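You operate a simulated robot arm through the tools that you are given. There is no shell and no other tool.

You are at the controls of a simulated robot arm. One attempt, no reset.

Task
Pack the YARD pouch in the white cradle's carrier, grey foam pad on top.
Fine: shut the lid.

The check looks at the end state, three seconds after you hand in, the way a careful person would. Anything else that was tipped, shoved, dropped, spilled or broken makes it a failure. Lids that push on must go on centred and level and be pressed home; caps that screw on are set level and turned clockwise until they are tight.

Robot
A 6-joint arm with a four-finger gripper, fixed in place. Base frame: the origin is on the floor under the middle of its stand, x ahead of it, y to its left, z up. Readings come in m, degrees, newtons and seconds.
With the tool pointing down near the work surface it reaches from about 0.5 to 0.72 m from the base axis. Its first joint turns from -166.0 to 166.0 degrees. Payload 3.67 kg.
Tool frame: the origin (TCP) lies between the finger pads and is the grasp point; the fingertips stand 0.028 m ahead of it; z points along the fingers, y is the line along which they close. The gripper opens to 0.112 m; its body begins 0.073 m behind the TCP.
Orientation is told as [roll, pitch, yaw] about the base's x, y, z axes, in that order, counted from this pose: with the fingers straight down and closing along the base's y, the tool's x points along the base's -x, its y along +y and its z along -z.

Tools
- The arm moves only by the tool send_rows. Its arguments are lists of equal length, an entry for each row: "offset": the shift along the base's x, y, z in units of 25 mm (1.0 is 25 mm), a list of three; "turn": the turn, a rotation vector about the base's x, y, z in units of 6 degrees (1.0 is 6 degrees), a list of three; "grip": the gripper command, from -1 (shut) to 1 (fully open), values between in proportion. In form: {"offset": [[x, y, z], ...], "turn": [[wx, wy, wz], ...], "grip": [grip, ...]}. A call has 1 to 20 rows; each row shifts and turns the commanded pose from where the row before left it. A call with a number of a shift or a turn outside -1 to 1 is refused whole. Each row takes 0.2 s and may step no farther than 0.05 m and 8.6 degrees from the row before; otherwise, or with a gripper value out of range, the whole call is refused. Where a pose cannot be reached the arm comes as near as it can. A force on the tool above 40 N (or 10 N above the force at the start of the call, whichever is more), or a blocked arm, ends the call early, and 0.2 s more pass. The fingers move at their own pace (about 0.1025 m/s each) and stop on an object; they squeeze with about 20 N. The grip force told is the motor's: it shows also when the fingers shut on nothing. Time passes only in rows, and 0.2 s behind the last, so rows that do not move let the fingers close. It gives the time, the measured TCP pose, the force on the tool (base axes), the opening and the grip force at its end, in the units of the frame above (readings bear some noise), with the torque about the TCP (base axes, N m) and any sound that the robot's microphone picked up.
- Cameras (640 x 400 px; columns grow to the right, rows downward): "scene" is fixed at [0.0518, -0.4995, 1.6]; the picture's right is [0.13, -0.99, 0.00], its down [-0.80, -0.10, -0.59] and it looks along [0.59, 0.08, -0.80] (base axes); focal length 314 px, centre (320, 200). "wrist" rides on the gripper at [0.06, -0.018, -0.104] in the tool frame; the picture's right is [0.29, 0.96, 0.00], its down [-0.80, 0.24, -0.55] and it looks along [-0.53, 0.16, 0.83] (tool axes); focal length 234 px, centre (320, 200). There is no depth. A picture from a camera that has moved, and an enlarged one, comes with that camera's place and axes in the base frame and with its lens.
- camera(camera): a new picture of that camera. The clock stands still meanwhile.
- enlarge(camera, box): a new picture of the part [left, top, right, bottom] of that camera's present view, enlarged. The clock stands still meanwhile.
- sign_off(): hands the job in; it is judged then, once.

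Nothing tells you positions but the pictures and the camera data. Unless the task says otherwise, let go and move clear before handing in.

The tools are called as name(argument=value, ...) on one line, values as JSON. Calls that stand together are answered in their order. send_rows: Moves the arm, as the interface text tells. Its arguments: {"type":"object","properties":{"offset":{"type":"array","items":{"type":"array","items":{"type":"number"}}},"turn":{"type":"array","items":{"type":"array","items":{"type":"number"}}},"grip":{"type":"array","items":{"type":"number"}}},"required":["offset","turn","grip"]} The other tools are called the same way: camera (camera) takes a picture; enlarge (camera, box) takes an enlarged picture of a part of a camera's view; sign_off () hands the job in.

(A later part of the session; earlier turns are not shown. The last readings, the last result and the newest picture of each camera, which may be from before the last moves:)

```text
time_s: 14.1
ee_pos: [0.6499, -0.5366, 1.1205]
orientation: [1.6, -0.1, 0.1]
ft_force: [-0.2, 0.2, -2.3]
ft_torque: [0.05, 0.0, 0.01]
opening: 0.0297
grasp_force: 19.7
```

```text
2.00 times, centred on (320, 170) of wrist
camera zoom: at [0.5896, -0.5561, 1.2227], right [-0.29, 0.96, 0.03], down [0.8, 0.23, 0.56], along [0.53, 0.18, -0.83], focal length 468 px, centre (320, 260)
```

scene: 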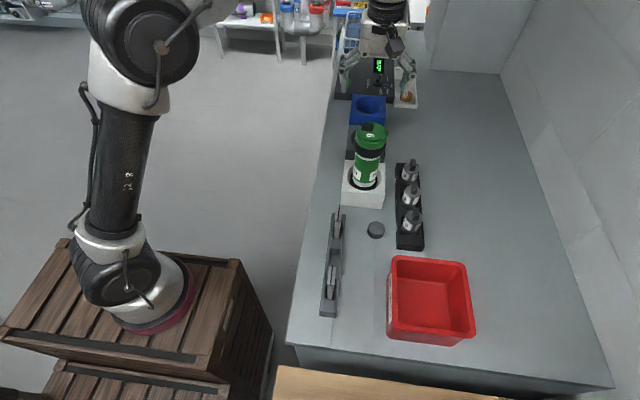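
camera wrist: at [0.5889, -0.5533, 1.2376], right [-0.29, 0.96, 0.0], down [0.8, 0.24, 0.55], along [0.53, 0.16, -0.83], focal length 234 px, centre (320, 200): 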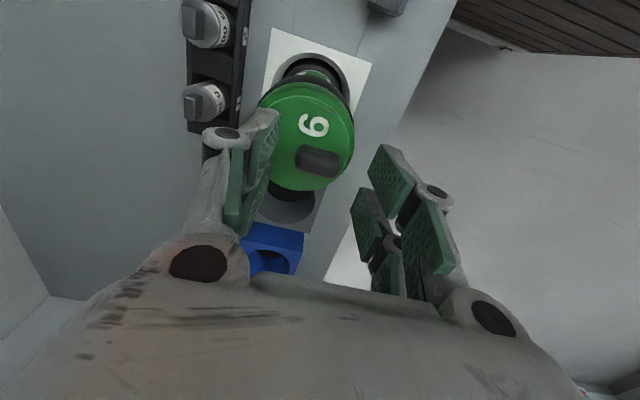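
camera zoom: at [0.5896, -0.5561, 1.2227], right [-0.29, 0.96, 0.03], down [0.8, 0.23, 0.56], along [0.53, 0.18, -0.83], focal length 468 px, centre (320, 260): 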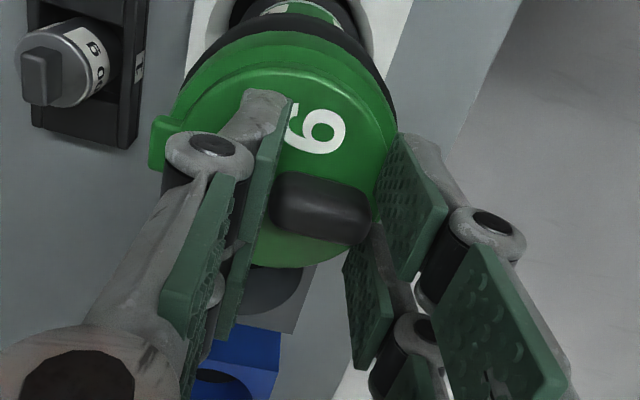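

The whole carrier rose about 5 mm with the lid (about 2.3 N of weight), so a straight lift doesn't free it. I'll set it back down and instead swing the knob in an arc about the presumed hinge on the -y side.

send_rows(offset=[[0, 0, -0.1], [0, 0, -0.08], [0, 0, 0]], turn=[[-0.3, 0, 0], [0, 0, 0], [0, 0, 0]], grip=[-1, -1, -1])

send_rows(offset=[[0, -0.08, 0.1], [0, -0.08, 0.1], [0, 0, 0]], turn=[[0.5, 0, 0], [0.5, 0, 0], [0, 0, 0]], grip=[-1, -1, -1])

enlarge(camera="scene", box=[345, 100, 395, 150])

enlarge(camera="wrist", box=[220, 50, 420, 270])

enlarge(camera="scene", box=[335, 110, 400, 215])

```text
time_s: 14.9
ee_pos: [0.6488, -0.5361, 1.1169]
orientation: [-0.3, -0.2, 0.0]
ft_force: [-0.2, 1.7, 9.6]
ft_torque: [0.09, 0.29, -0.03]
opening: 0.0295
grasp_force: 19.4
```

```text
time_s: 15.7
ee_pos: [0.6487, -0.5399, 1.1206]
orientation: [5.7, -0.3, 0.0]
ft_force: [-0.1, -2.3, -3.8]
ft_torque: [-0.62, 0.02, 0.0]
opening: 0.0305
grasp_force: 19.9
```

```text
8.00 times, centred on (370, 125) of scene
camera zoom: at [0.0518, -0.4995, 1.6], right [0.13, -0.99, 0.0], down [-0.8, -0.1, -0.59], along [0.59, 0.08, -0.8], focal length 2510 px, centre (-80, 800)
```

zoom: 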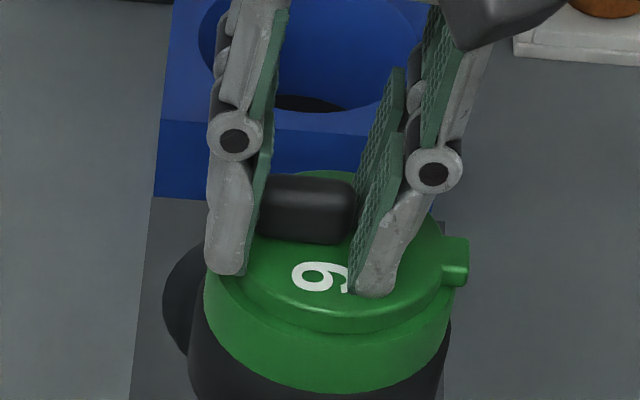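

```text
1.82 times, centred on (320, 160) of wrist
camera zoom: at [0.5896, -0.5679, 1.2208], right [-0.29, 0.95, 0.1], down [0.8, 0.18, 0.58], along [0.53, 0.24, -0.81], focal length 426 px, centre (320, 273)
```

zoom: 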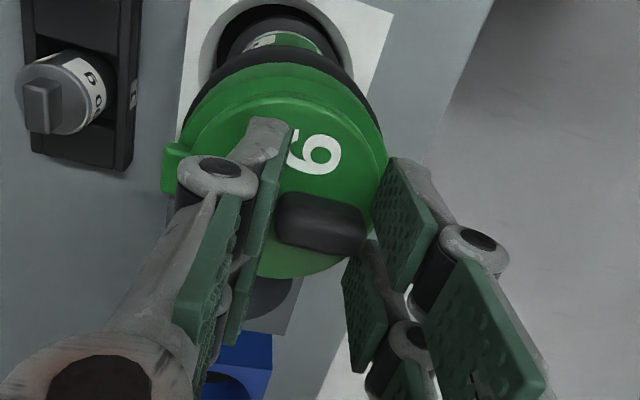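

```text
3.81 times, centred on (368, 162) of scene
camera zoom: at [0.0518, -0.4995, 1.6], right [0.13, -0.99, 0.0], down [-0.8, -0.1, -0.59], along [0.59, 0.08, -0.8], focal length 1195 px, centre (139, 343)
```

zoom: 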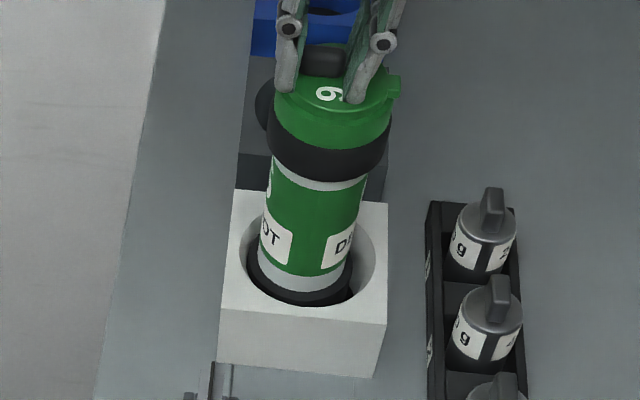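

The lid hasn't visibly opened, though I measure about 0.6 N m of resistance. I'll look closely for any gap at the seam before deciding.

enlarge(camera="scene", box=[357, 118, 387, 143])

enlarge(camera="wrist", box=[265, 75, 345, 150])

enlarge(camera="wrist", box=[300, 115, 370, 205])

```text
16.00 times, centred on (372, 130) of scene
camera zoom: at [0.0518, -0.4995, 1.6], right [0.13, -0.99, 0.0], down [-0.8, -0.1, -0.59], along [0.59, 0.08, -0.8], focal length 5020 px, centre (-512, 1312)
```

zoom: 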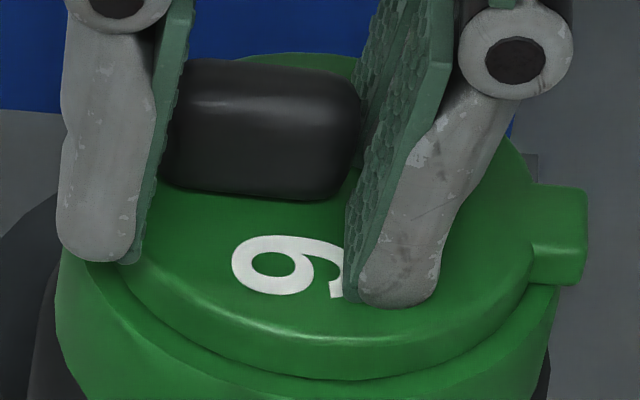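

```text
5.33 times, centred on (305, 112) of wrist
camera zoom: at [0.5896, -0.5679, 1.2208], right [-0.29, 0.95, 0.1], down [0.8, 0.18, 0.58], along [0.53, 0.24, -0.81], focal length 1249 px, centre (400, 667)
```

zoom: 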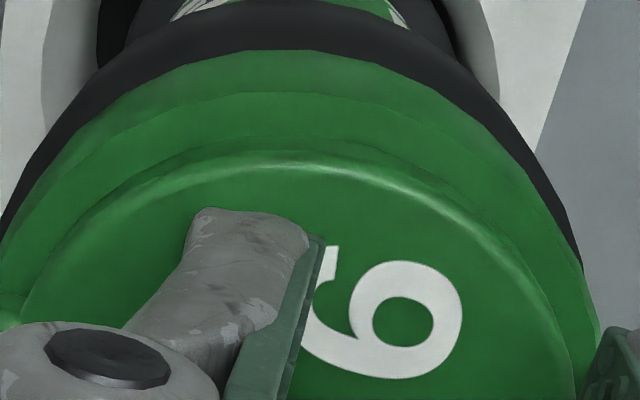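

```text
4.44 times, centred on (335, 160) of wrist
camera zoom: at [0.5896, -0.5679, 1.2208], right [-0.29, 0.95, 0.1], down [0.8, 0.18, 0.58], along [0.53, 0.24, -0.81], focal length 1041 px, centre (253, 378)
```

zoom: 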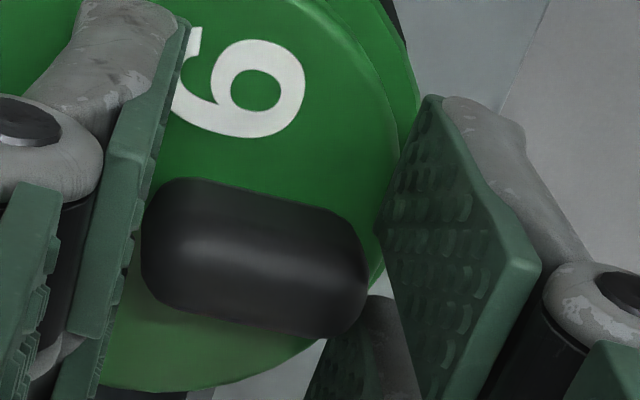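

No gap shows at the seam, so I won't force it. I'll set the carrier back level, release, and look at the lid from the +y side for a latch or other cue.

send_rows(offset=[[0, 0.08, -0.1], [0, 0.08, -0.1], [0, 0, 0], [0, 0, 0], [0, 0, 0], [0, 0, 0.2], [0, 0, 0.5], [0, 0, 0.8], [0, 0, 1], [0, 0.3, 1], [0, 0.5, 0.5], [0, 0, 0]], turn=[[-0.5, 0, 0], [-0.5, 0, 0], [0, 0, 0], [0, 0, 0], [0, 0, 0], [0, 0, 0], [0, 0, 0], [0, 0, 0], [0, 0, 0], [0, 0, 0], [0, 0, 0], [0, 0, 0]], grip=[-1, -1, -1, -0.2, 0, 0, 0, 0, 0, 0, 0.2, 0.2])

camera(camera="wrist")

enlarge(camera="scene", box=[335, 110, 400, 215])

```text
time_s: 18.3
ee_pos: [0.6503, -0.5157, 1.215]
orientation: [-0.3, -0.3, -0.1]
ft_force: [0.4, 0.5, -0.8]
ft_torque: [0.0, 0.02, 0.01]
opening: 0.0671
grasp_force: 0.0
```

```text
taken
camera wrist: at [0.5898, -0.5331, 1.3189], right [-0.29, 0.96, -0.01], down [0.8, 0.24, 0.56], along [0.53, 0.16, -0.83], focal length 234 px, centre (320, 200)
```

wrist: 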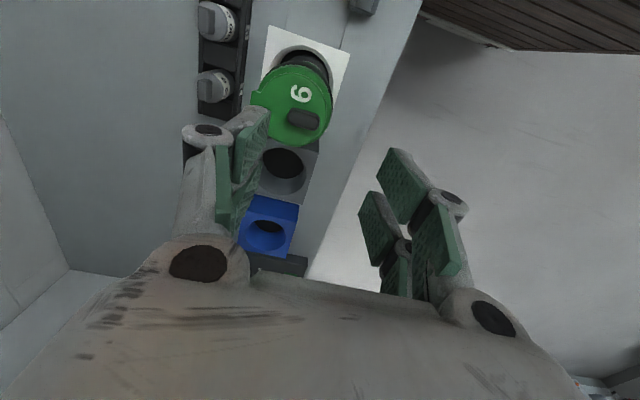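

```text
3.81 times, centred on (368, 162) of scene
camera zoom: at [0.0518, -0.4995, 1.6], right [0.13, -0.99, 0.0], down [-0.8, -0.1, -0.59], along [0.59, 0.08, -0.8], focal length 1195 px, centre (139, 343)
```

zoom: 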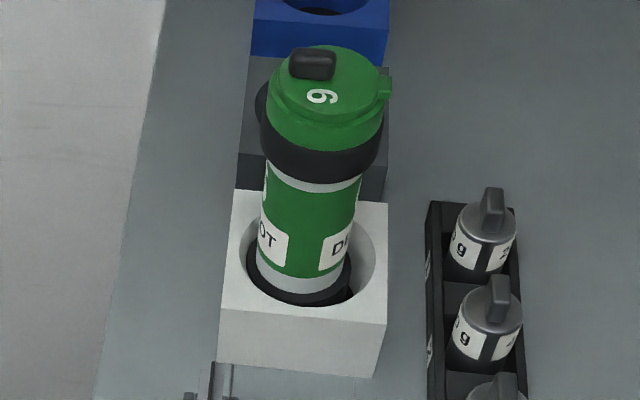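

The carrier stands upright, shifted only a millimetre or two within its loose cradle. I'll turn the wrist so the camera looks toward -y and inspect the lid's +y side.

send_rows(offset=[[0, 0.3, 0], [0, 0.3, 0], [0, 0.3, 0], [0, 0.3, 0], [0, 0.3, 0], [0, 0.3, 0], [0, 0.3, 0], [0, 0.3, 0], [0, 0.3, 0], [0, 0.3, 0], [0, 0, 0], [0, 0, 0], [0, 0, 0], [0, 0, 0], [0, 0, 0], [0, 0, 0]], turn=[[0, 0, -1], [0, 0, -1], [0, 0, -1], [0, 0, -1], [0, 0, -1], [0, 0, -1], [0, 0, -1], [0, 0, -1], [0, 0, -1], [0, 0, -1], [0, 0, -1], [0, 0, -1], [0, 0, -1], [0, 0, -1], [0, 0, -1], [0, 0, 0]], grip=[1, 1, 1, 1, 1, 1, 1, 1, 1, 1, 1, 1, 1, 1, 1, 1])

camera(camera="wrist")

camera(camera="scene")

```text
time_s: 21.7
ee_pos: [0.6493, -0.4418, 1.2159]
orientation: [-0.3, -0.2, -90.0]
ft_force: [-0.1, -0.3, 0.5]
ft_torque: [-0.02, 0.0, -0.02]
opening: 0.112
grasp_force: 0.2
```

```text
taken
camera wrist: at [0.6326, -0.38, 1.3186], right [0.96, 0.29, -0.01], down [0.24, -0.8, 0.56], along [0.16, -0.53, -0.83], focal length 234 px, centre (320, 200)
```

wrist: 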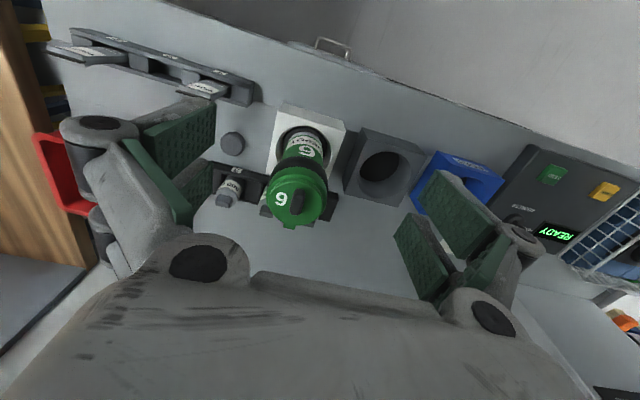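

```text
taken
```

scene: 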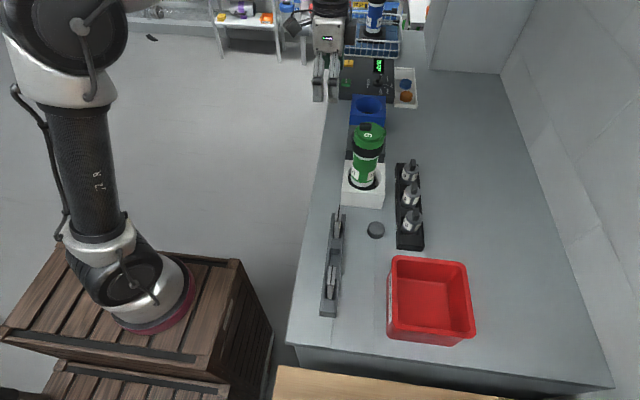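

enlarge(camera="wrist", box=[240, 100, 360, 235])

enlarge(camera="wrist", box=[260, 140, 335, 232])

enlarge(camera="wrist", box=[40, 20, 360, 110])

enlarge(camera="wrist", box=[420, 130, 640, 270])

```text
2.96 times, centred on (300, 168) of wrist
camera zoom: at [0.6326, -0.38, 1.3186], right [0.96, 0.29, -0.01], down [0.24, -0.8, 0.56], along [0.16, -0.53, -0.83], focal length 694 px, centre (379, 296)
```

zoom: 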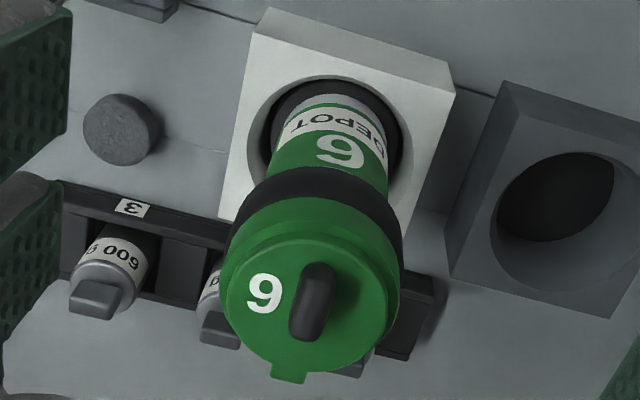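

```text
4.35 times, centred on (298, 186) of wrist
camera zoom: at [0.6326, -0.38, 1.3186], right [0.96, 0.29, -0.01], down [0.24, -0.8, 0.56], along [0.16, -0.53, -0.83], focal length 1018 px, centre (418, 261)
```

zoom: 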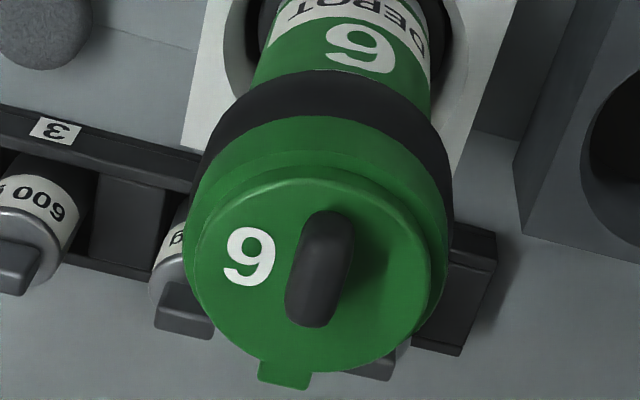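

```text
2.00 times, centred on (200, 65) of wrist
camera zoom: at [0.6326, -0.38, 1.3186], right [0.96, 0.29, -0.01], down [0.24, -0.8, 0.56], along [0.16, -0.53, -0.83], focal length 468 px, centre (560, 470)
```

zoom: 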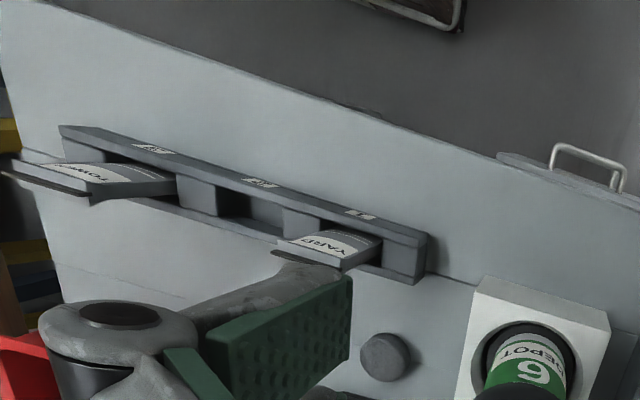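

```text
2.86 times, centred on (530, 200) of wrist
camera zoom: at [0.6326, -0.38, 1.3186], right [0.96, 0.29, -0.01], down [0.24, -0.8, 0.56], along [0.16, -0.53, -0.83], focal length 669 px, centre (-280, 200)
```

zoom: 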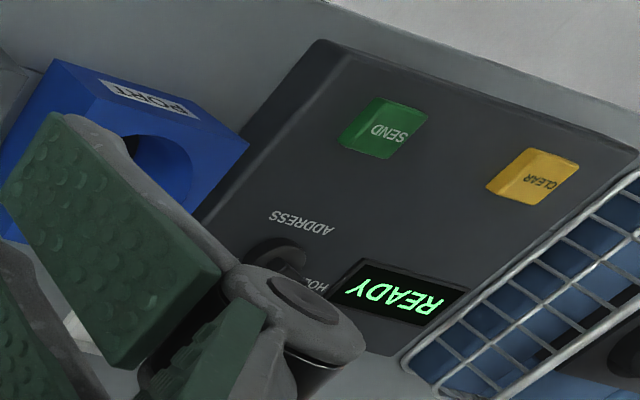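

The body shows a "6" and "DEPOT" facing +y, so the front is the +y side and the tab is at the back, as a hinge would be. I'll take one low-angle look at the front of the lid for a latch.

send_rows(offset=[[0, 0.1, -0.3], [0, 0.1, -0.3], [0, 0.1, -0.3], [0, 0.1, -0.3], [0, 0.1, -0.3], [0, 0.1, -0.3], [0, 0, 0]], turn=[[-1, 0, 0], [-1, 0, 0], [-1, 0, 0], [-1, 0, 0], [-1, 0, 0], [-1, 0, 0], [0, 0, 0]], grip=[1, 1, 1, 1, 1, 1, 1])

camera(camera="wrist")

enlarge(camera="wrist", box=[260, 60, 380, 210])

```text
time_s: 23.3
ee_pos: [0.6511, -0.4255, 1.1703]
orientation: [-0.2, -36.2, -89.9]
ft_force: [-1.2, -0.6, 0.1]
ft_torque: [0.07, 0.03, 0.02]
opening: 0.1121
grasp_force: 0.1
```

```text
taken
camera wrist: at [0.6327, -0.3154, 1.2189], right [0.96, 0.23, -0.17], down [0.24, -0.32, 0.92], along [0.16, -0.92, -0.36], focal length 234 px, centre (320, 200)
```

wrist: 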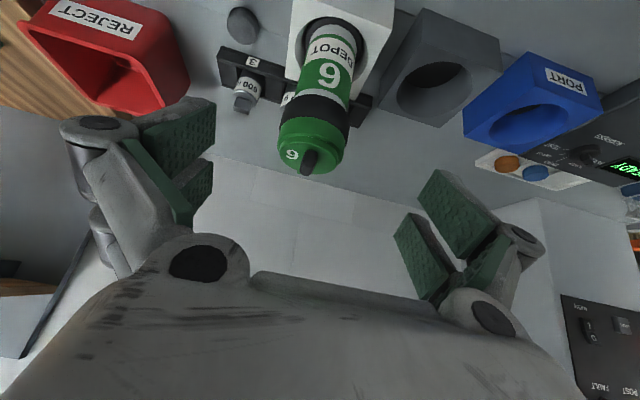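

```text
2.67 times, centred on (320, 135) of wrist
camera zoom: at [0.6327, -0.3154, 1.2189], right [0.96, 0.23, -0.17], down [0.24, -0.32, 0.92], along [0.16, -0.92, -0.36], focal length 624 px, centre (320, 373)
```

zoom: 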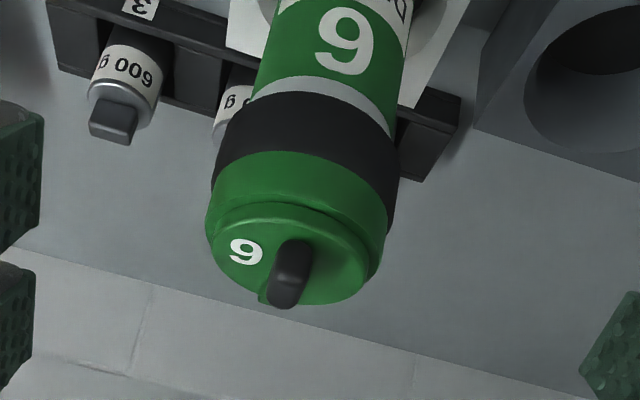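

The front is smooth with no latch. I'll zoom in once more on the seam from here.

enlarge(camera="wrist", box=[270, 110, 355, 180])

enlarge(camera="wrist", box=[290, 0, 400, 70])

```text
5.71 times, centred on (312, 145) of wrist
camera zoom: at [0.6327, -0.3154, 1.2189], right [0.96, 0.23, -0.17], down [0.24, -0.32, 0.92], along [0.16, -0.92, -0.36], focal length 1338 px, centre (363, 514)
```

zoom: 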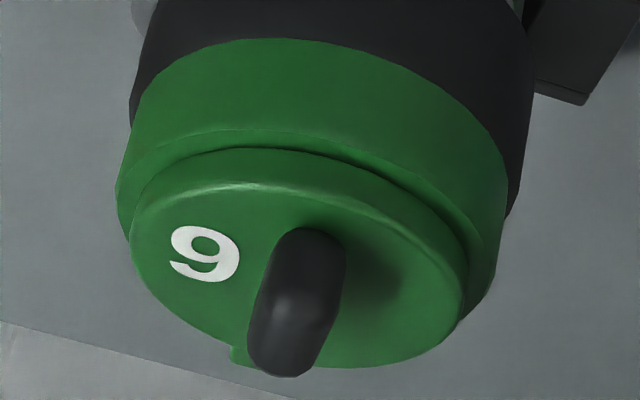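

```text
5.71 times, centred on (345, 35) of wrist
camera zoom: at [0.6327, -0.3154, 1.2189], right [0.96, 0.23, -0.17], down [0.24, -0.32, 0.92], along [0.16, -0.92, -0.36], focal length 1338 px, centre (177, 1143)
```

zoom: 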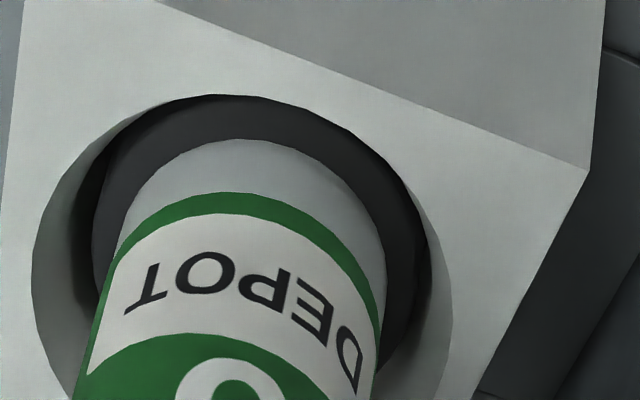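

Nothing shows a latch, so the lid may be a snap or twist type. I'll come back vertically over the knob with the fingers closing along x, to grip its long faces and test gently.

send_rows(offset=[[0, 0, 0.9], [0, 0, 0.9], [0, -0.7, 0.2], [0, -0.7, 0], [0, -0.7, 0], [0, -0.7, 0], [0, -0.7, 0], [0, -0.7, 0], [0, 0, 0]], turn=[[1, 0, 0], [1, 0, 0], [1, 0, 0], [1, 0, 0], [1, 0, 0], [1, 0, 0], [0, 0, 0], [0, 0, 0], [0, 0, 0]], grip=[1, 1, 1, 1, 1, 0, 0, 0, 0])

camera(camera="wrist")

enlarge(camera="wrist", box=[250, 60, 390, 190])

```text
time_s: 25.3
ee_pos: [0.6514, -0.5307, 1.2205]
orientation: [-0.2, -0.2, -90.0]
ft_force: [-0.6, -0.4, 0.2]
ft_torque: [0.0, 0.0, 0.01]
opening: 0.0558
grasp_force: 0.1
```

```text
taken
camera wrist: at [0.6328, -0.4696, 1.3243], right [0.96, 0.29, -0.01], down [0.24, -0.8, 0.56], along [0.16, -0.53, -0.83], focal length 234 px, centre (320, 200)
```

wrist: 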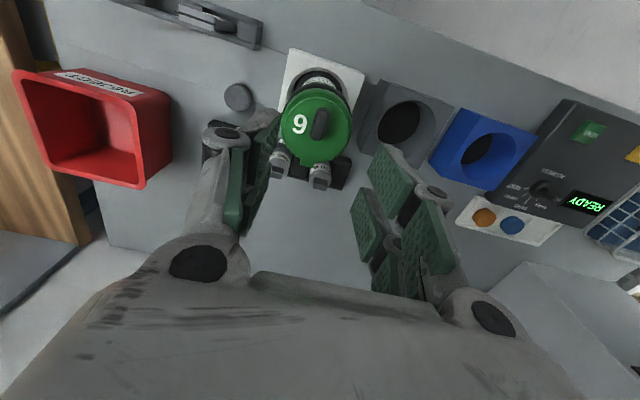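

```text
3.08 times, centred on (320, 125) of wrist
camera zoom: at [0.6328, -0.4696, 1.3243], right [0.96, 0.29, -0.01], down [0.24, -0.8, 0.56], along [0.16, -0.53, -0.83], focal length 720 px, centre (320, 431)
```

zoom: 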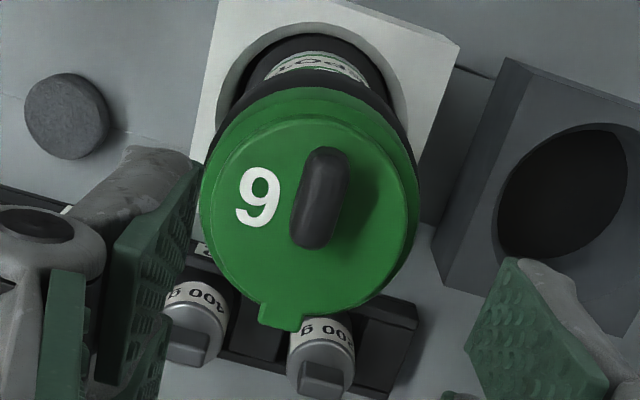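

The knob is now at about (0.649, -0.532). I'll descend over it and grip the long faces, stopping a little higher than before so the tips don't press on the lid.

send_rows(offset=[[-0.09, -0.04, -1], [0, 0, -1], [0, 0, -1], [0, 0, -0.6], [0, 0, -0.42], [0, 0, 0]], turn=[[0, 0, 0], [0, 0, 0], [0, 0, 0], [0, 0, 0], [0, 0, 0], [0, 0, 0]], grip=[0, 0, 0, 0, 0, 0])

send_rows(offset=[[0, 0, 0], [0, 0, 0], [0, 0, 0], [0, 0, 0]], turn=[[0, 0, 0], [0, 0, 0], [0, 0, 0], [0, 0, 0]], grip=[-0.4, -0.7, -1, -1])

enlarge(camera="wrist", box=[220, 60, 420, 270])

enlarge(camera="scene", box=[345, 100, 395, 150])

```text
time_s: 26.7
ee_pos: [0.6483, -0.5322, 1.1215]
orientation: [-0.3, -0.2, -90.0]
ft_force: [-0.1, -0.5, 0.4]
ft_torque: [-0.03, -0.03, -0.01]
opening: 0.0559
grasp_force: 0.1
```

```text
time_s: 27.7
ee_pos: [0.6483, -0.5325, 1.1209]
orientation: [-0.3, -0.2, -89.9]
ft_force: [1.1, -0.3, 0.6]
ft_torque: [-0.05, -0.08, 0.02]
opening: 0.0138
grasp_force: 19.8
```

```text
1.90 times, centred on (320, 165) of wrist
camera zoom: at [0.6304, -0.4708, 1.2236], right [0.96, 0.29, -0.01], down [0.24, -0.8, 0.56], along [0.16, -0.53, -0.83], focal length 446 px, centre (320, 267)
```

zoom: 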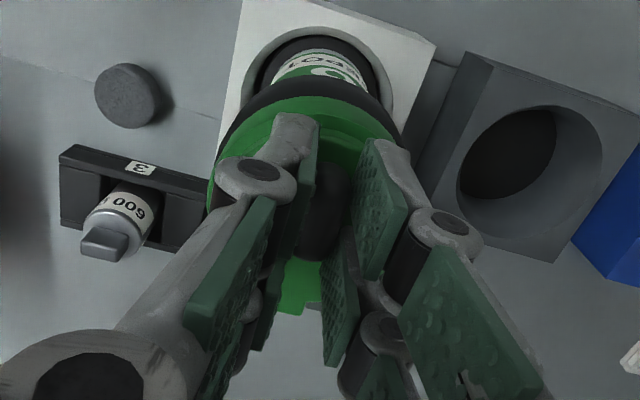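

```text
8.00 times, centred on (370, 125) of scene
camera zoom: at [0.0518, -0.4995, 1.6], right [0.13, -0.99, 0.0], down [-0.8, -0.1, -0.59], along [0.59, 0.08, -0.8], focal length 2510 px, centre (-80, 800)
```

zoom: 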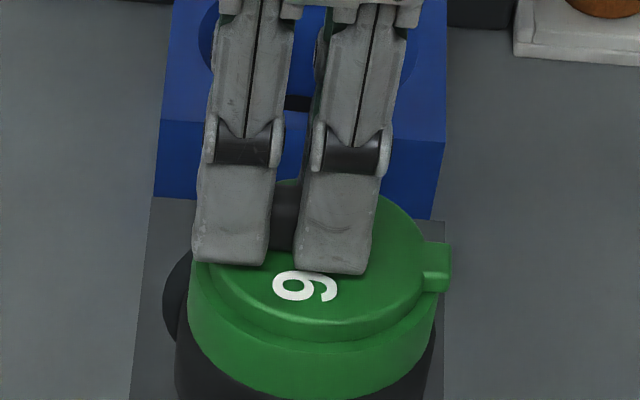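

The knob's long faces are gripped (14 mm). I'll test a counter-clockwise twist of about 12° around the lid centre with light down pressure, watching whether the lid turns relative to the body.

send_rows(offset=[[0, 0, -0.06], [-0.026, 0, 0], [-0.026, 0, 0], [-0.026, -0.006, 0], [-0.026, -0.006, 0], [0, 0, 0]], turn=[[0, 0, 0], [0, 0, 0.5], [0, 0, 0.5], [0, 0, 0.5], [0, 0, 0.5], [0, 0, 0]], grip=[-1, -1, -1, -1, -1, -1])

enlarge(camera="wrist", box=[220, 60, 420, 270])

enlarge(camera="scene", box=[335, 110, 400, 215])

```text
time_s: 29.1
ee_pos: [0.645, -0.5323, 1.1199]
orientation: [-0.2, -0.3, -77.8]
ft_force: [-2.8, -2.4, 20.1]
ft_torque: [-0.3, 0.0, -0.13]
opening: 0.0138
grasp_force: 20.7
```

```text
1.90 times, centred on (320, 165) of wrist
camera zoom: at [0.6145, -0.4761, 1.2226], right [0.88, 0.48, -0.01], down [0.4, -0.73, 0.56], along [0.26, -0.49, -0.83], focal length 446 px, centre (320, 267)
```

zoom: 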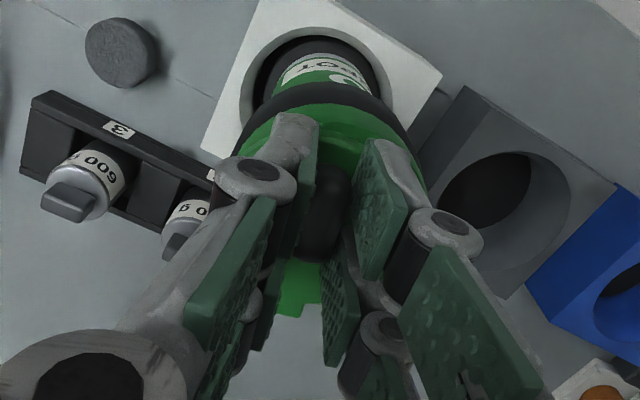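

```text
3.81 times, centred on (368, 162) of scene
camera zoom: at [0.0518, -0.4995, 1.6], right [0.13, -0.99, 0.0], down [-0.8, -0.1, -0.59], along [0.59, 0.08, -0.8], focal length 1195 px, centre (139, 343)
```

zoom: 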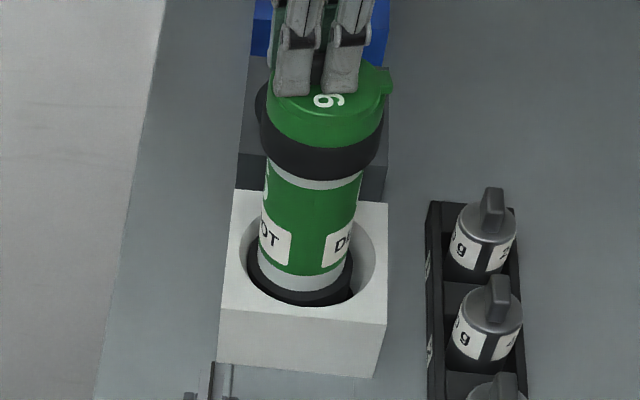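

The tab has turned. I need to tell whether the body turned with it, so I'll zoom in on the body label.

enlarge(camera="wrist", box=[280, 60, 370, 120])

enlarge(camera="scene", box=[345, 150, 385, 195])

enlarge(camera="scene", box=[345, 100, 395, 150])

```text
6.67 times, centred on (325, 90) of wrist
camera zoom: at [0.6145, -0.4761, 1.2226], right [0.88, 0.48, -0.01], down [0.4, -0.73, 0.56], along [0.26, -0.49, -0.83], focal length 1561 px, centre (287, 933)
```

zoom: 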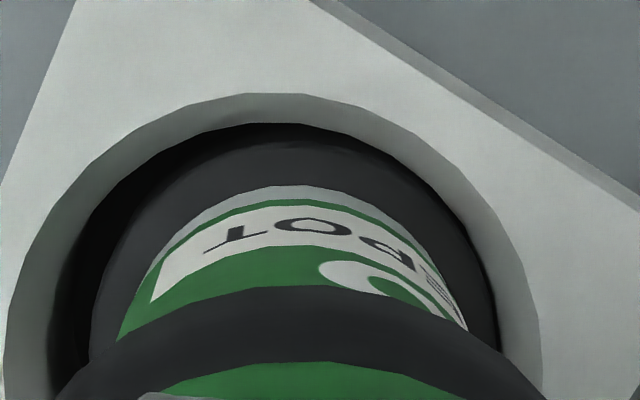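

```text
8.89 times, centred on (365, 172) of scene
camera zoom: at [0.0518, -0.4995, 1.6], right [0.13, -0.99, 0.0], down [-0.8, -0.1, -0.59], along [0.59, 0.08, -0.8], focal length 2789 px, centre (-80, 444)
```

zoom: 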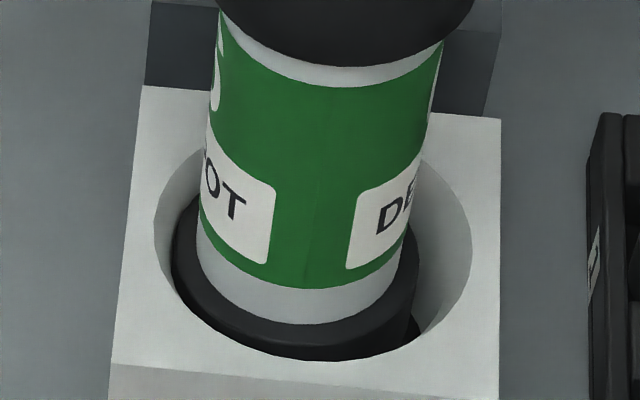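

```text
8.00 times, centred on (370, 125) of scene
camera zoom: at [0.0518, -0.4995, 1.6], right [0.13, -0.99, 0.0], down [-0.8, -0.1, -0.59], along [0.59, 0.08, -0.8], focal length 2510 px, centre (-80, 800)
```

zoom: 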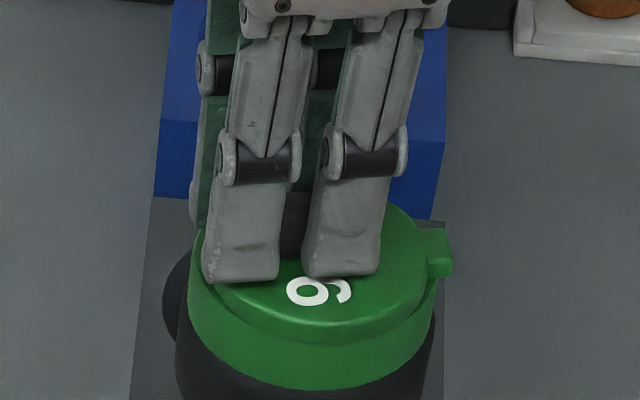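

The evidence is ambiguous at 12°, so I'll turn another 30° about the lid centre and compare the lid against the body label.

send_rows(offset=[[-0.0464, -0.0232, 0], [-0.0464, -0.0232, 0], [-0.0464, -0.0232, 0], [-0.0464, -0.0232, 0], [-0.0464, -0.0232, 0], [0, 0, 0]], turn=[[0, 0, 1], [0, 0, 1], [0, 0, 1], [0, 0, 1], [0, 0, 1], [0, 0, 0]], grip=[-1, -1, -1, -1, -1, -1])

enlarge(camera="scene", box=[345, 150, 385, 195])

enlarge(camera="scene", box=[345, 100, 395, 150])

enlarge(camera="wrist", box=[220, 60, 420, 270])

```text
time_s: 30.5
ee_pos: [0.6389, -0.5353, 1.1195]
orientation: [-0.3, -0.3, -48.0]
ft_force: [-7.1, -3.4, 22.8]
ft_torque: [-0.42, 0.37, -0.49]
opening: 0.0142
grasp_force: 19.9
```

```text
8.89 times, centred on (365, 172) of scene
camera zoom: at [0.0518, -0.4995, 1.6], right [0.13, -0.99, 0.0], down [-0.8, -0.1, -0.59], along [0.59, 0.08, -0.8], focal length 2789 px, centre (-80, 444)
```

zoom: 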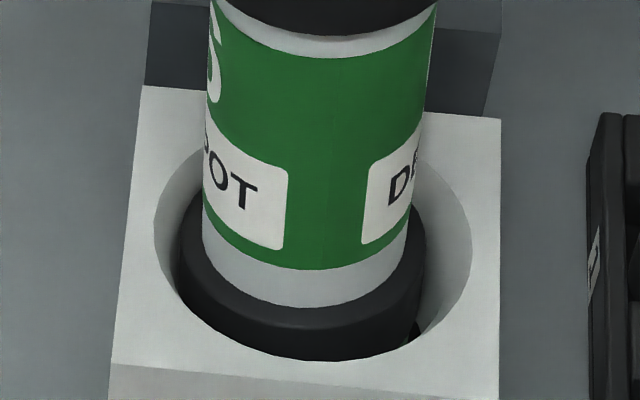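

```text
8.00 times, centred on (370, 125) of scene
camera zoom: at [0.0518, -0.4995, 1.6], right [0.13, -0.99, 0.0], down [-0.8, -0.1, -0.59], along [0.59, 0.08, -0.8], focal length 2510 px, centre (-80, 800)
```

zoom: 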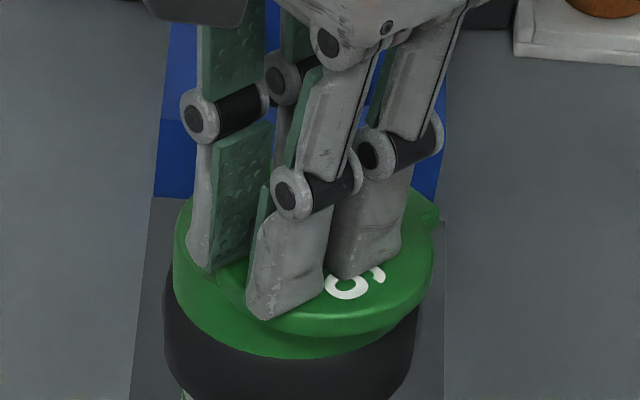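

```text
1.90 times, centred on (320, 165) of wrist
camera zoom: at [0.5843, -0.5018, 1.2227], right [0.52, 0.86, -0.01], down [0.71, -0.43, 0.56], along [0.47, -0.29, -0.83], focal length 446 px, centre (320, 267)
```

zoom: 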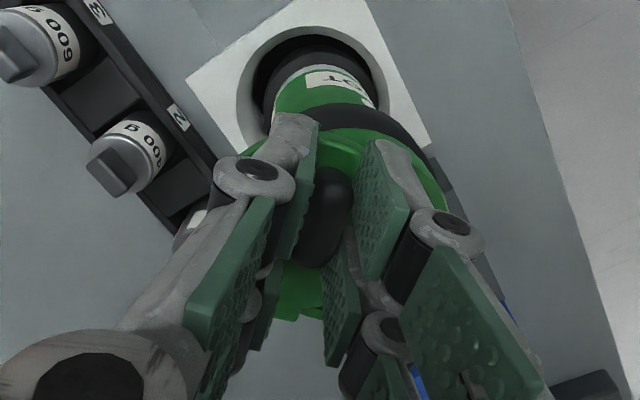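

The lid has turned well past the body, whose label moved only slightly. It's therefore a twist lid, and I'll lift a few millimetres to see whether it's already free.

send_rows(offset=[[0, 0, 0.08], [0, 0, 0.1], [0, 0, 0.1], [0, 0, 0]], turn=[[0, 0, 0], [0, 0, 0], [0, 0, 0], [0, 0, 0]], grip=[-1, -1, -1, -1])

enlarge(camera="scene", box=[335, 110, 400, 215])

enlarge(camera="scene", box=[345, 100, 395, 150])

enlarge(camera="wrist", box=[220, 60, 420, 270])

```text
time_s: 31.5
ee_pos: [0.6395, -0.536, 1.1251]
orientation: [-0.2, -0.2, -48.0]
ft_force: [-0.1, -1.0, -2.5]
ft_torque: [-0.11, 0.12, 0.02]
opening: 0.014
grasp_force: 19.5
```

```text
3.81 times, centred on (368, 162) of scene
camera zoom: at [0.0518, -0.4995, 1.6], right [0.13, -0.99, 0.0], down [-0.8, -0.1, -0.59], along [0.59, 0.08, -0.8], focal length 1195 px, centre (139, 343)
```

zoom: 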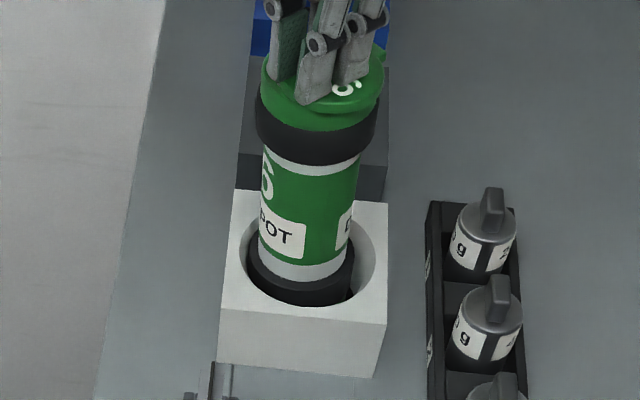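

```text
8.00 times, centred on (370, 125) of scene
camera zoom: at [0.0518, -0.4995, 1.6], right [0.13, -0.99, 0.0], down [-0.8, -0.1, -0.59], along [0.59, 0.08, -0.8], focal length 2510 px, centre (-80, 800)
```

zoom: 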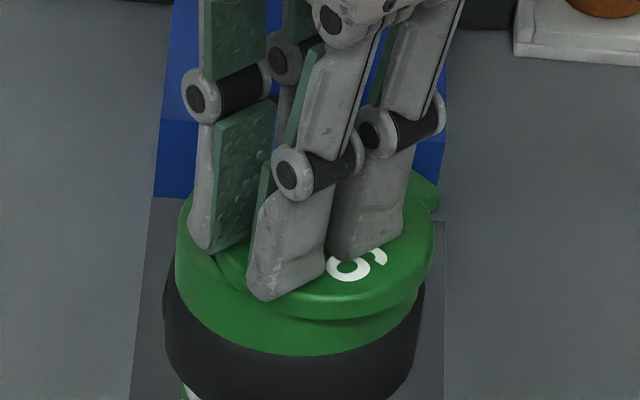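

```text
1.90 times, centred on (320, 165) of wrist
camera zoom: at [0.5857, -0.5016, 1.2288], right [0.52, 0.86, 0.0], down [0.71, -0.43, 0.56], along [0.47, -0.29, -0.83], focal length 446 px, centre (320, 267)
```

zoom: 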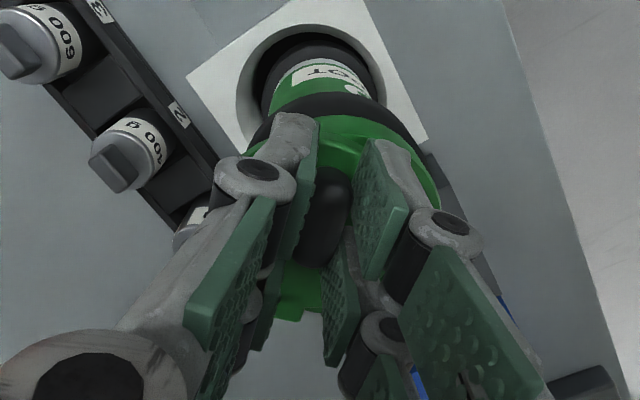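

The carrier rose with the lid again, and the disc now looks off-centre on the ring. I'll look closely at that.

enlarge(camera="scene", box=[357, 115, 387, 145])

enlarge(camera="wrist", box=[270, 100, 370, 190])

```text
13.33 times, centred on (372, 130) of scene
camera zoom: at [0.0518, -0.4995, 1.6], right [0.13, -0.99, 0.0], down [-0.8, -0.1, -0.59], along [0.59, 0.08, -0.8], focal length 4183 px, centre (-373, 1133)
```

zoom: 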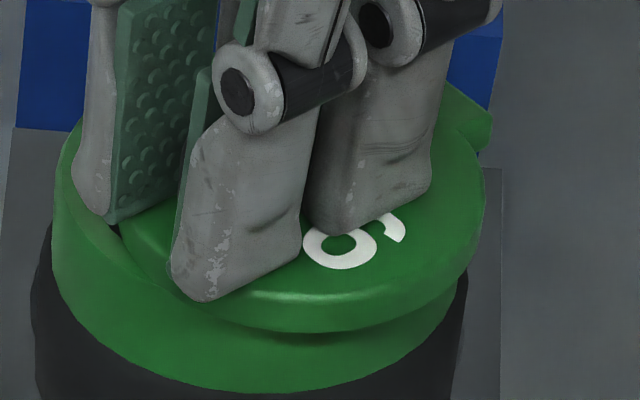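

```text
4.44 times, centred on (320, 145) of wrist
camera zoom: at [0.5857, -0.5016, 1.2288], right [0.52, 0.86, 0.0], down [0.71, -0.43, 0.56], along [0.47, -0.29, -0.83], focal length 1041 px, centre (320, 444)
```

zoom: 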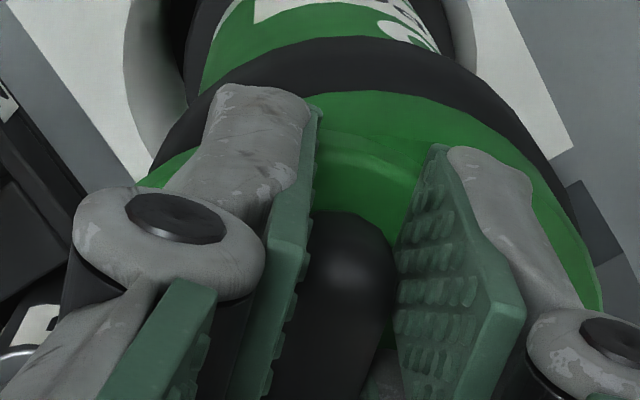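

The disc has shifted off the ring, so this is a swing lid that pivots flat about a vertical pin at the tab, now near (0.671, -0.571). I'll seat the carrier again and swing the knob further counter-clockwise about that pin.

send_rows(offset=[[0, 0, -0.08], [0, 0, -0.076], [0, 0, 0], [-0.141, -0.141, 0], [-0.125, -0.154, 0], [-0.108, -0.167, 0], [-0.09, -0.177, 0], [0, 0, 0]], turn=[[0, 0, 0], [0, 0, 0], [0, 0, 0], [0, 0, 1], [0, 0, 1], [0, 0, 1], [0, 0, 1], [0, 0, 0]], grip=[-1, -1, -1, -1, -1, -1, -1, -1])

enlarge(camera="scene", box=[335, 100, 400, 205])

enlarge(camera="scene", box=[345, 105, 395, 150])

camera(camera="wrist")

```text
time_s: 33.3
ee_pos: [0.627, -0.5518, 1.1237]
orientation: [-0.3, -0.2, -23.9]
ft_force: [0.5, 0.1, -1.5]
ft_torque: [-0.11, 0.12, -0.05]
opening: 0.014
grasp_force: 20.3
```

```text
3.81 times, centred on (368, 152) of scene
camera zoom: at [0.0518, -0.4995, 1.6], right [0.13, -0.99, 0.0], down [-0.8, -0.1, -0.59], along [0.59, 0.08, -0.8], focal length 1195 px, centre (139, 381)
```

zoom: 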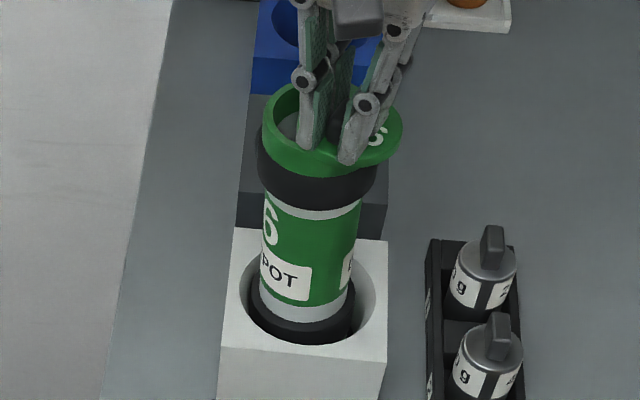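

```text
8.89 times, centred on (370, 128) of scene
camera zoom: at [0.0518, -0.4995, 1.6], right [0.13, -0.99, 0.0], down [-0.8, -0.1, -0.59], along [0.59, 0.08, -0.8], focal length 2789 px, centre (-124, 844)
```

zoom: 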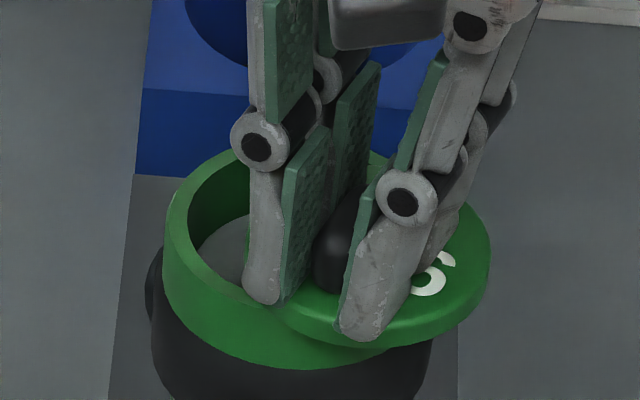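

```text
taken
camera wrist: at [0.565, -0.5426, 1.2253], right [0.12, 0.99, -0.01], down [0.83, -0.1, 0.56], along [0.55, -0.07, -0.83], focal length 234 px, centre (320, 200)
```

wrist: 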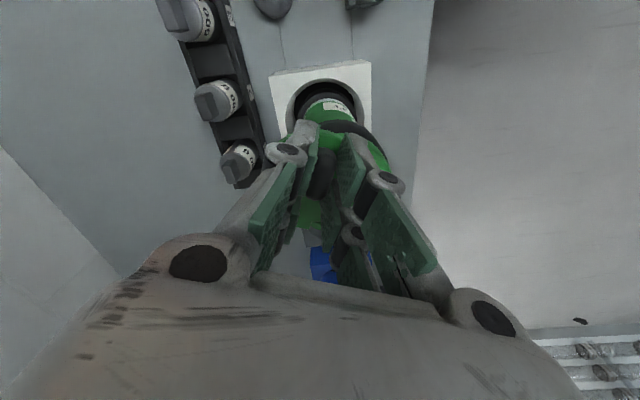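

The lid is swinging open and the tube's interior is showing. I'll continue the same arc about the pin.

send_rows(offset=[[0, 0, -0.06], [-0.072, -0.186, 0], [-0.051, -0.192, 0], [-0.031, -0.196, 0], [-0.01, -0.199, 0], [0.01, -0.199, 0], [0.031, -0.196, 0], [0, 0, 0]], turn=[[0, 0, 0], [0, 0, 1], [0, 0, 1], [0, 0, 1], [0, 0, 1], [0, 0, 1], [0, 0, 1], [0, 0, 0]], grip=[-1, -1, -1, -1, -1, -1, -1, -1])

enlarge(camera="scene", box=[335, 100, 400, 205])

enlarge(camera="scene", box=[345, 105, 395, 150])

camera(camera="wrist")

```text
time_s: 35.1
ee_pos: [0.6244, -0.5811, 1.12]
orientation: [-0.3, -0.2, 12.1]
ft_force: [-0.3, 0.1, -2.9]
ft_torque: [-0.15, 0.3, -0.03]
opening: 0.0138
grasp_force: 20.0
```

```text
3.81 times, centred on (368, 152) of scene
camera zoom: at [0.0518, -0.4995, 1.6], right [0.13, -0.99, 0.0], down [-0.8, -0.1, -0.59], along [0.59, 0.08, -0.8], focal length 1195 px, centre (139, 381)
```

zoom: 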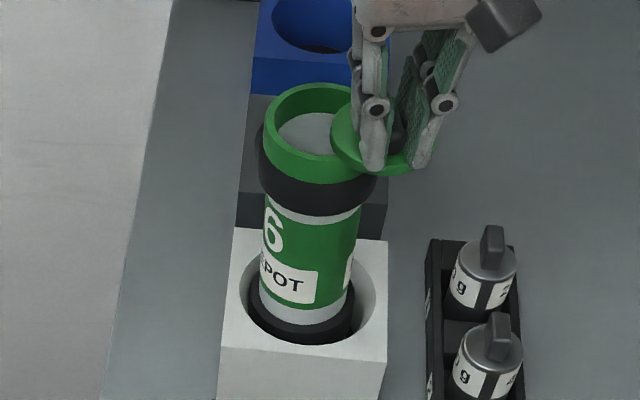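

```text
8.89 times, centred on (370, 128) of scene
camera zoom: at [0.0518, -0.4995, 1.6], right [0.13, -0.99, 0.0], down [-0.8, -0.1, -0.59], along [0.59, 0.08, -0.8], focal length 2789 px, centre (-124, 844)
```

zoom: 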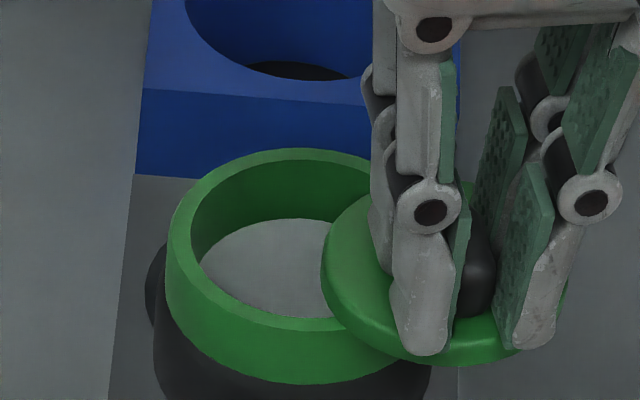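

```text
taken
camera wrist: at [0.5693, -0.6098, 1.2235], right [-0.48, 0.88, -0.01], down [0.73, 0.4, 0.56], along [0.49, 0.26, -0.83], focal length 234 px, centre (320, 200)
```

wrist: 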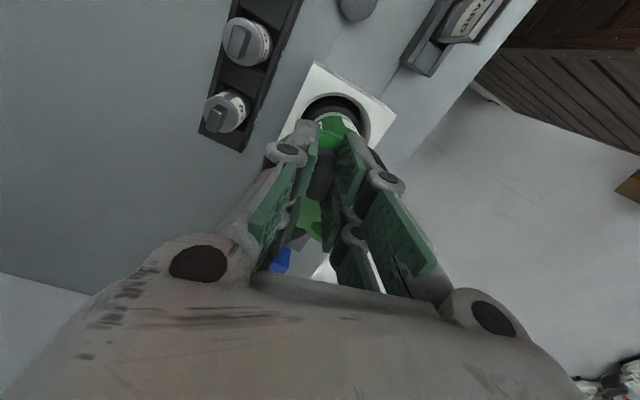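

The lid is swung well off and the bore is visible, with a light-grey surface inside. I'll swing on another 42° to clear the mouth, watching for a stop.

send_rows(offset=[[0.051, -0.192, 0], [0.072, -0.186, 0], [0.09, -0.177, 0], [0.108, -0.167, 0], [0.125, -0.154, 0], [0.141, -0.141, 0], [0.154, -0.125, 0], [0, 0, 0]], turn=[[0, 0, 1], [0, 0, 1], [0, 0, 1], [0, 0, 1], [0, 0, 1], [0, 0, 1], [0, 0, 1], [0, 0, 0]], grip=[-1, -1, -1, -1, -1, -1, -1, -1])

enlarge(camera="scene", box=[335, 100, 400, 205])

enlarge(camera="scene", box=[345, 105, 395, 150])

camera(camera="wrist")

```text
time_s: 36.9
ee_pos: [0.6441, -0.6089, 1.1202]
orientation: [-0.3, -0.2, 54.0]
ft_force: [0.5, -1.1, -1.9]
ft_torque: [-0.2, 0.01, -0.02]
opening: 0.0138
grasp_force: 20.1
```

```text
3.81 times, centred on (368, 152) of scene
camera zoom: at [0.0518, -0.4995, 1.6], right [0.13, -0.99, 0.0], down [-0.8, -0.1, -0.59], along [0.59, 0.08, -0.8], focal length 1195 px, centre (139, 381)
```

zoom: 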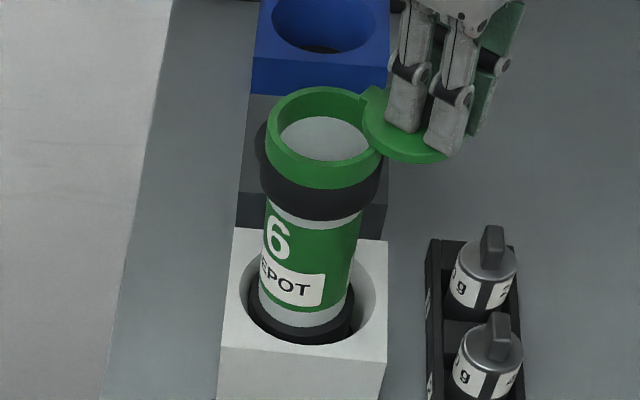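

```text
8.89 times, centred on (370, 128) of scene
camera zoom: at [0.0518, -0.4995, 1.6], right [0.13, -0.99, 0.0], down [-0.8, -0.1, -0.59], along [0.59, 0.08, -0.8], focal length 2789 px, centre (-124, 844)
```

zoom: 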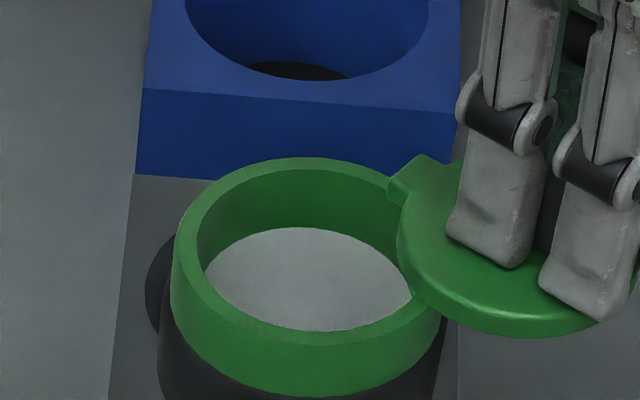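

```text
taken
camera wrist: at [0.6219, -0.6674, 1.2237], right [-0.94, 0.33, -0.01], down [0.27, 0.79, 0.56], along [0.19, 0.52, -0.83], focal length 234 px, centre (320, 200)
```

wrist: 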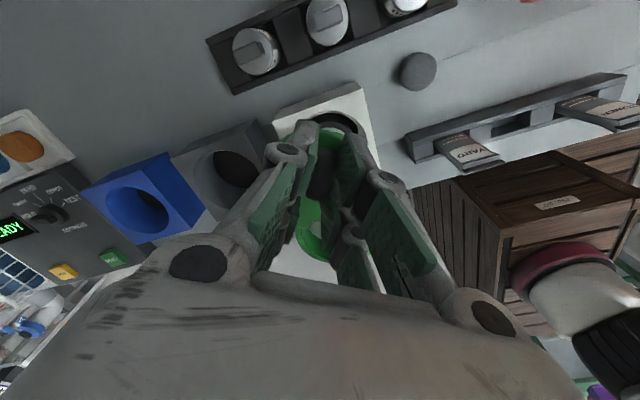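

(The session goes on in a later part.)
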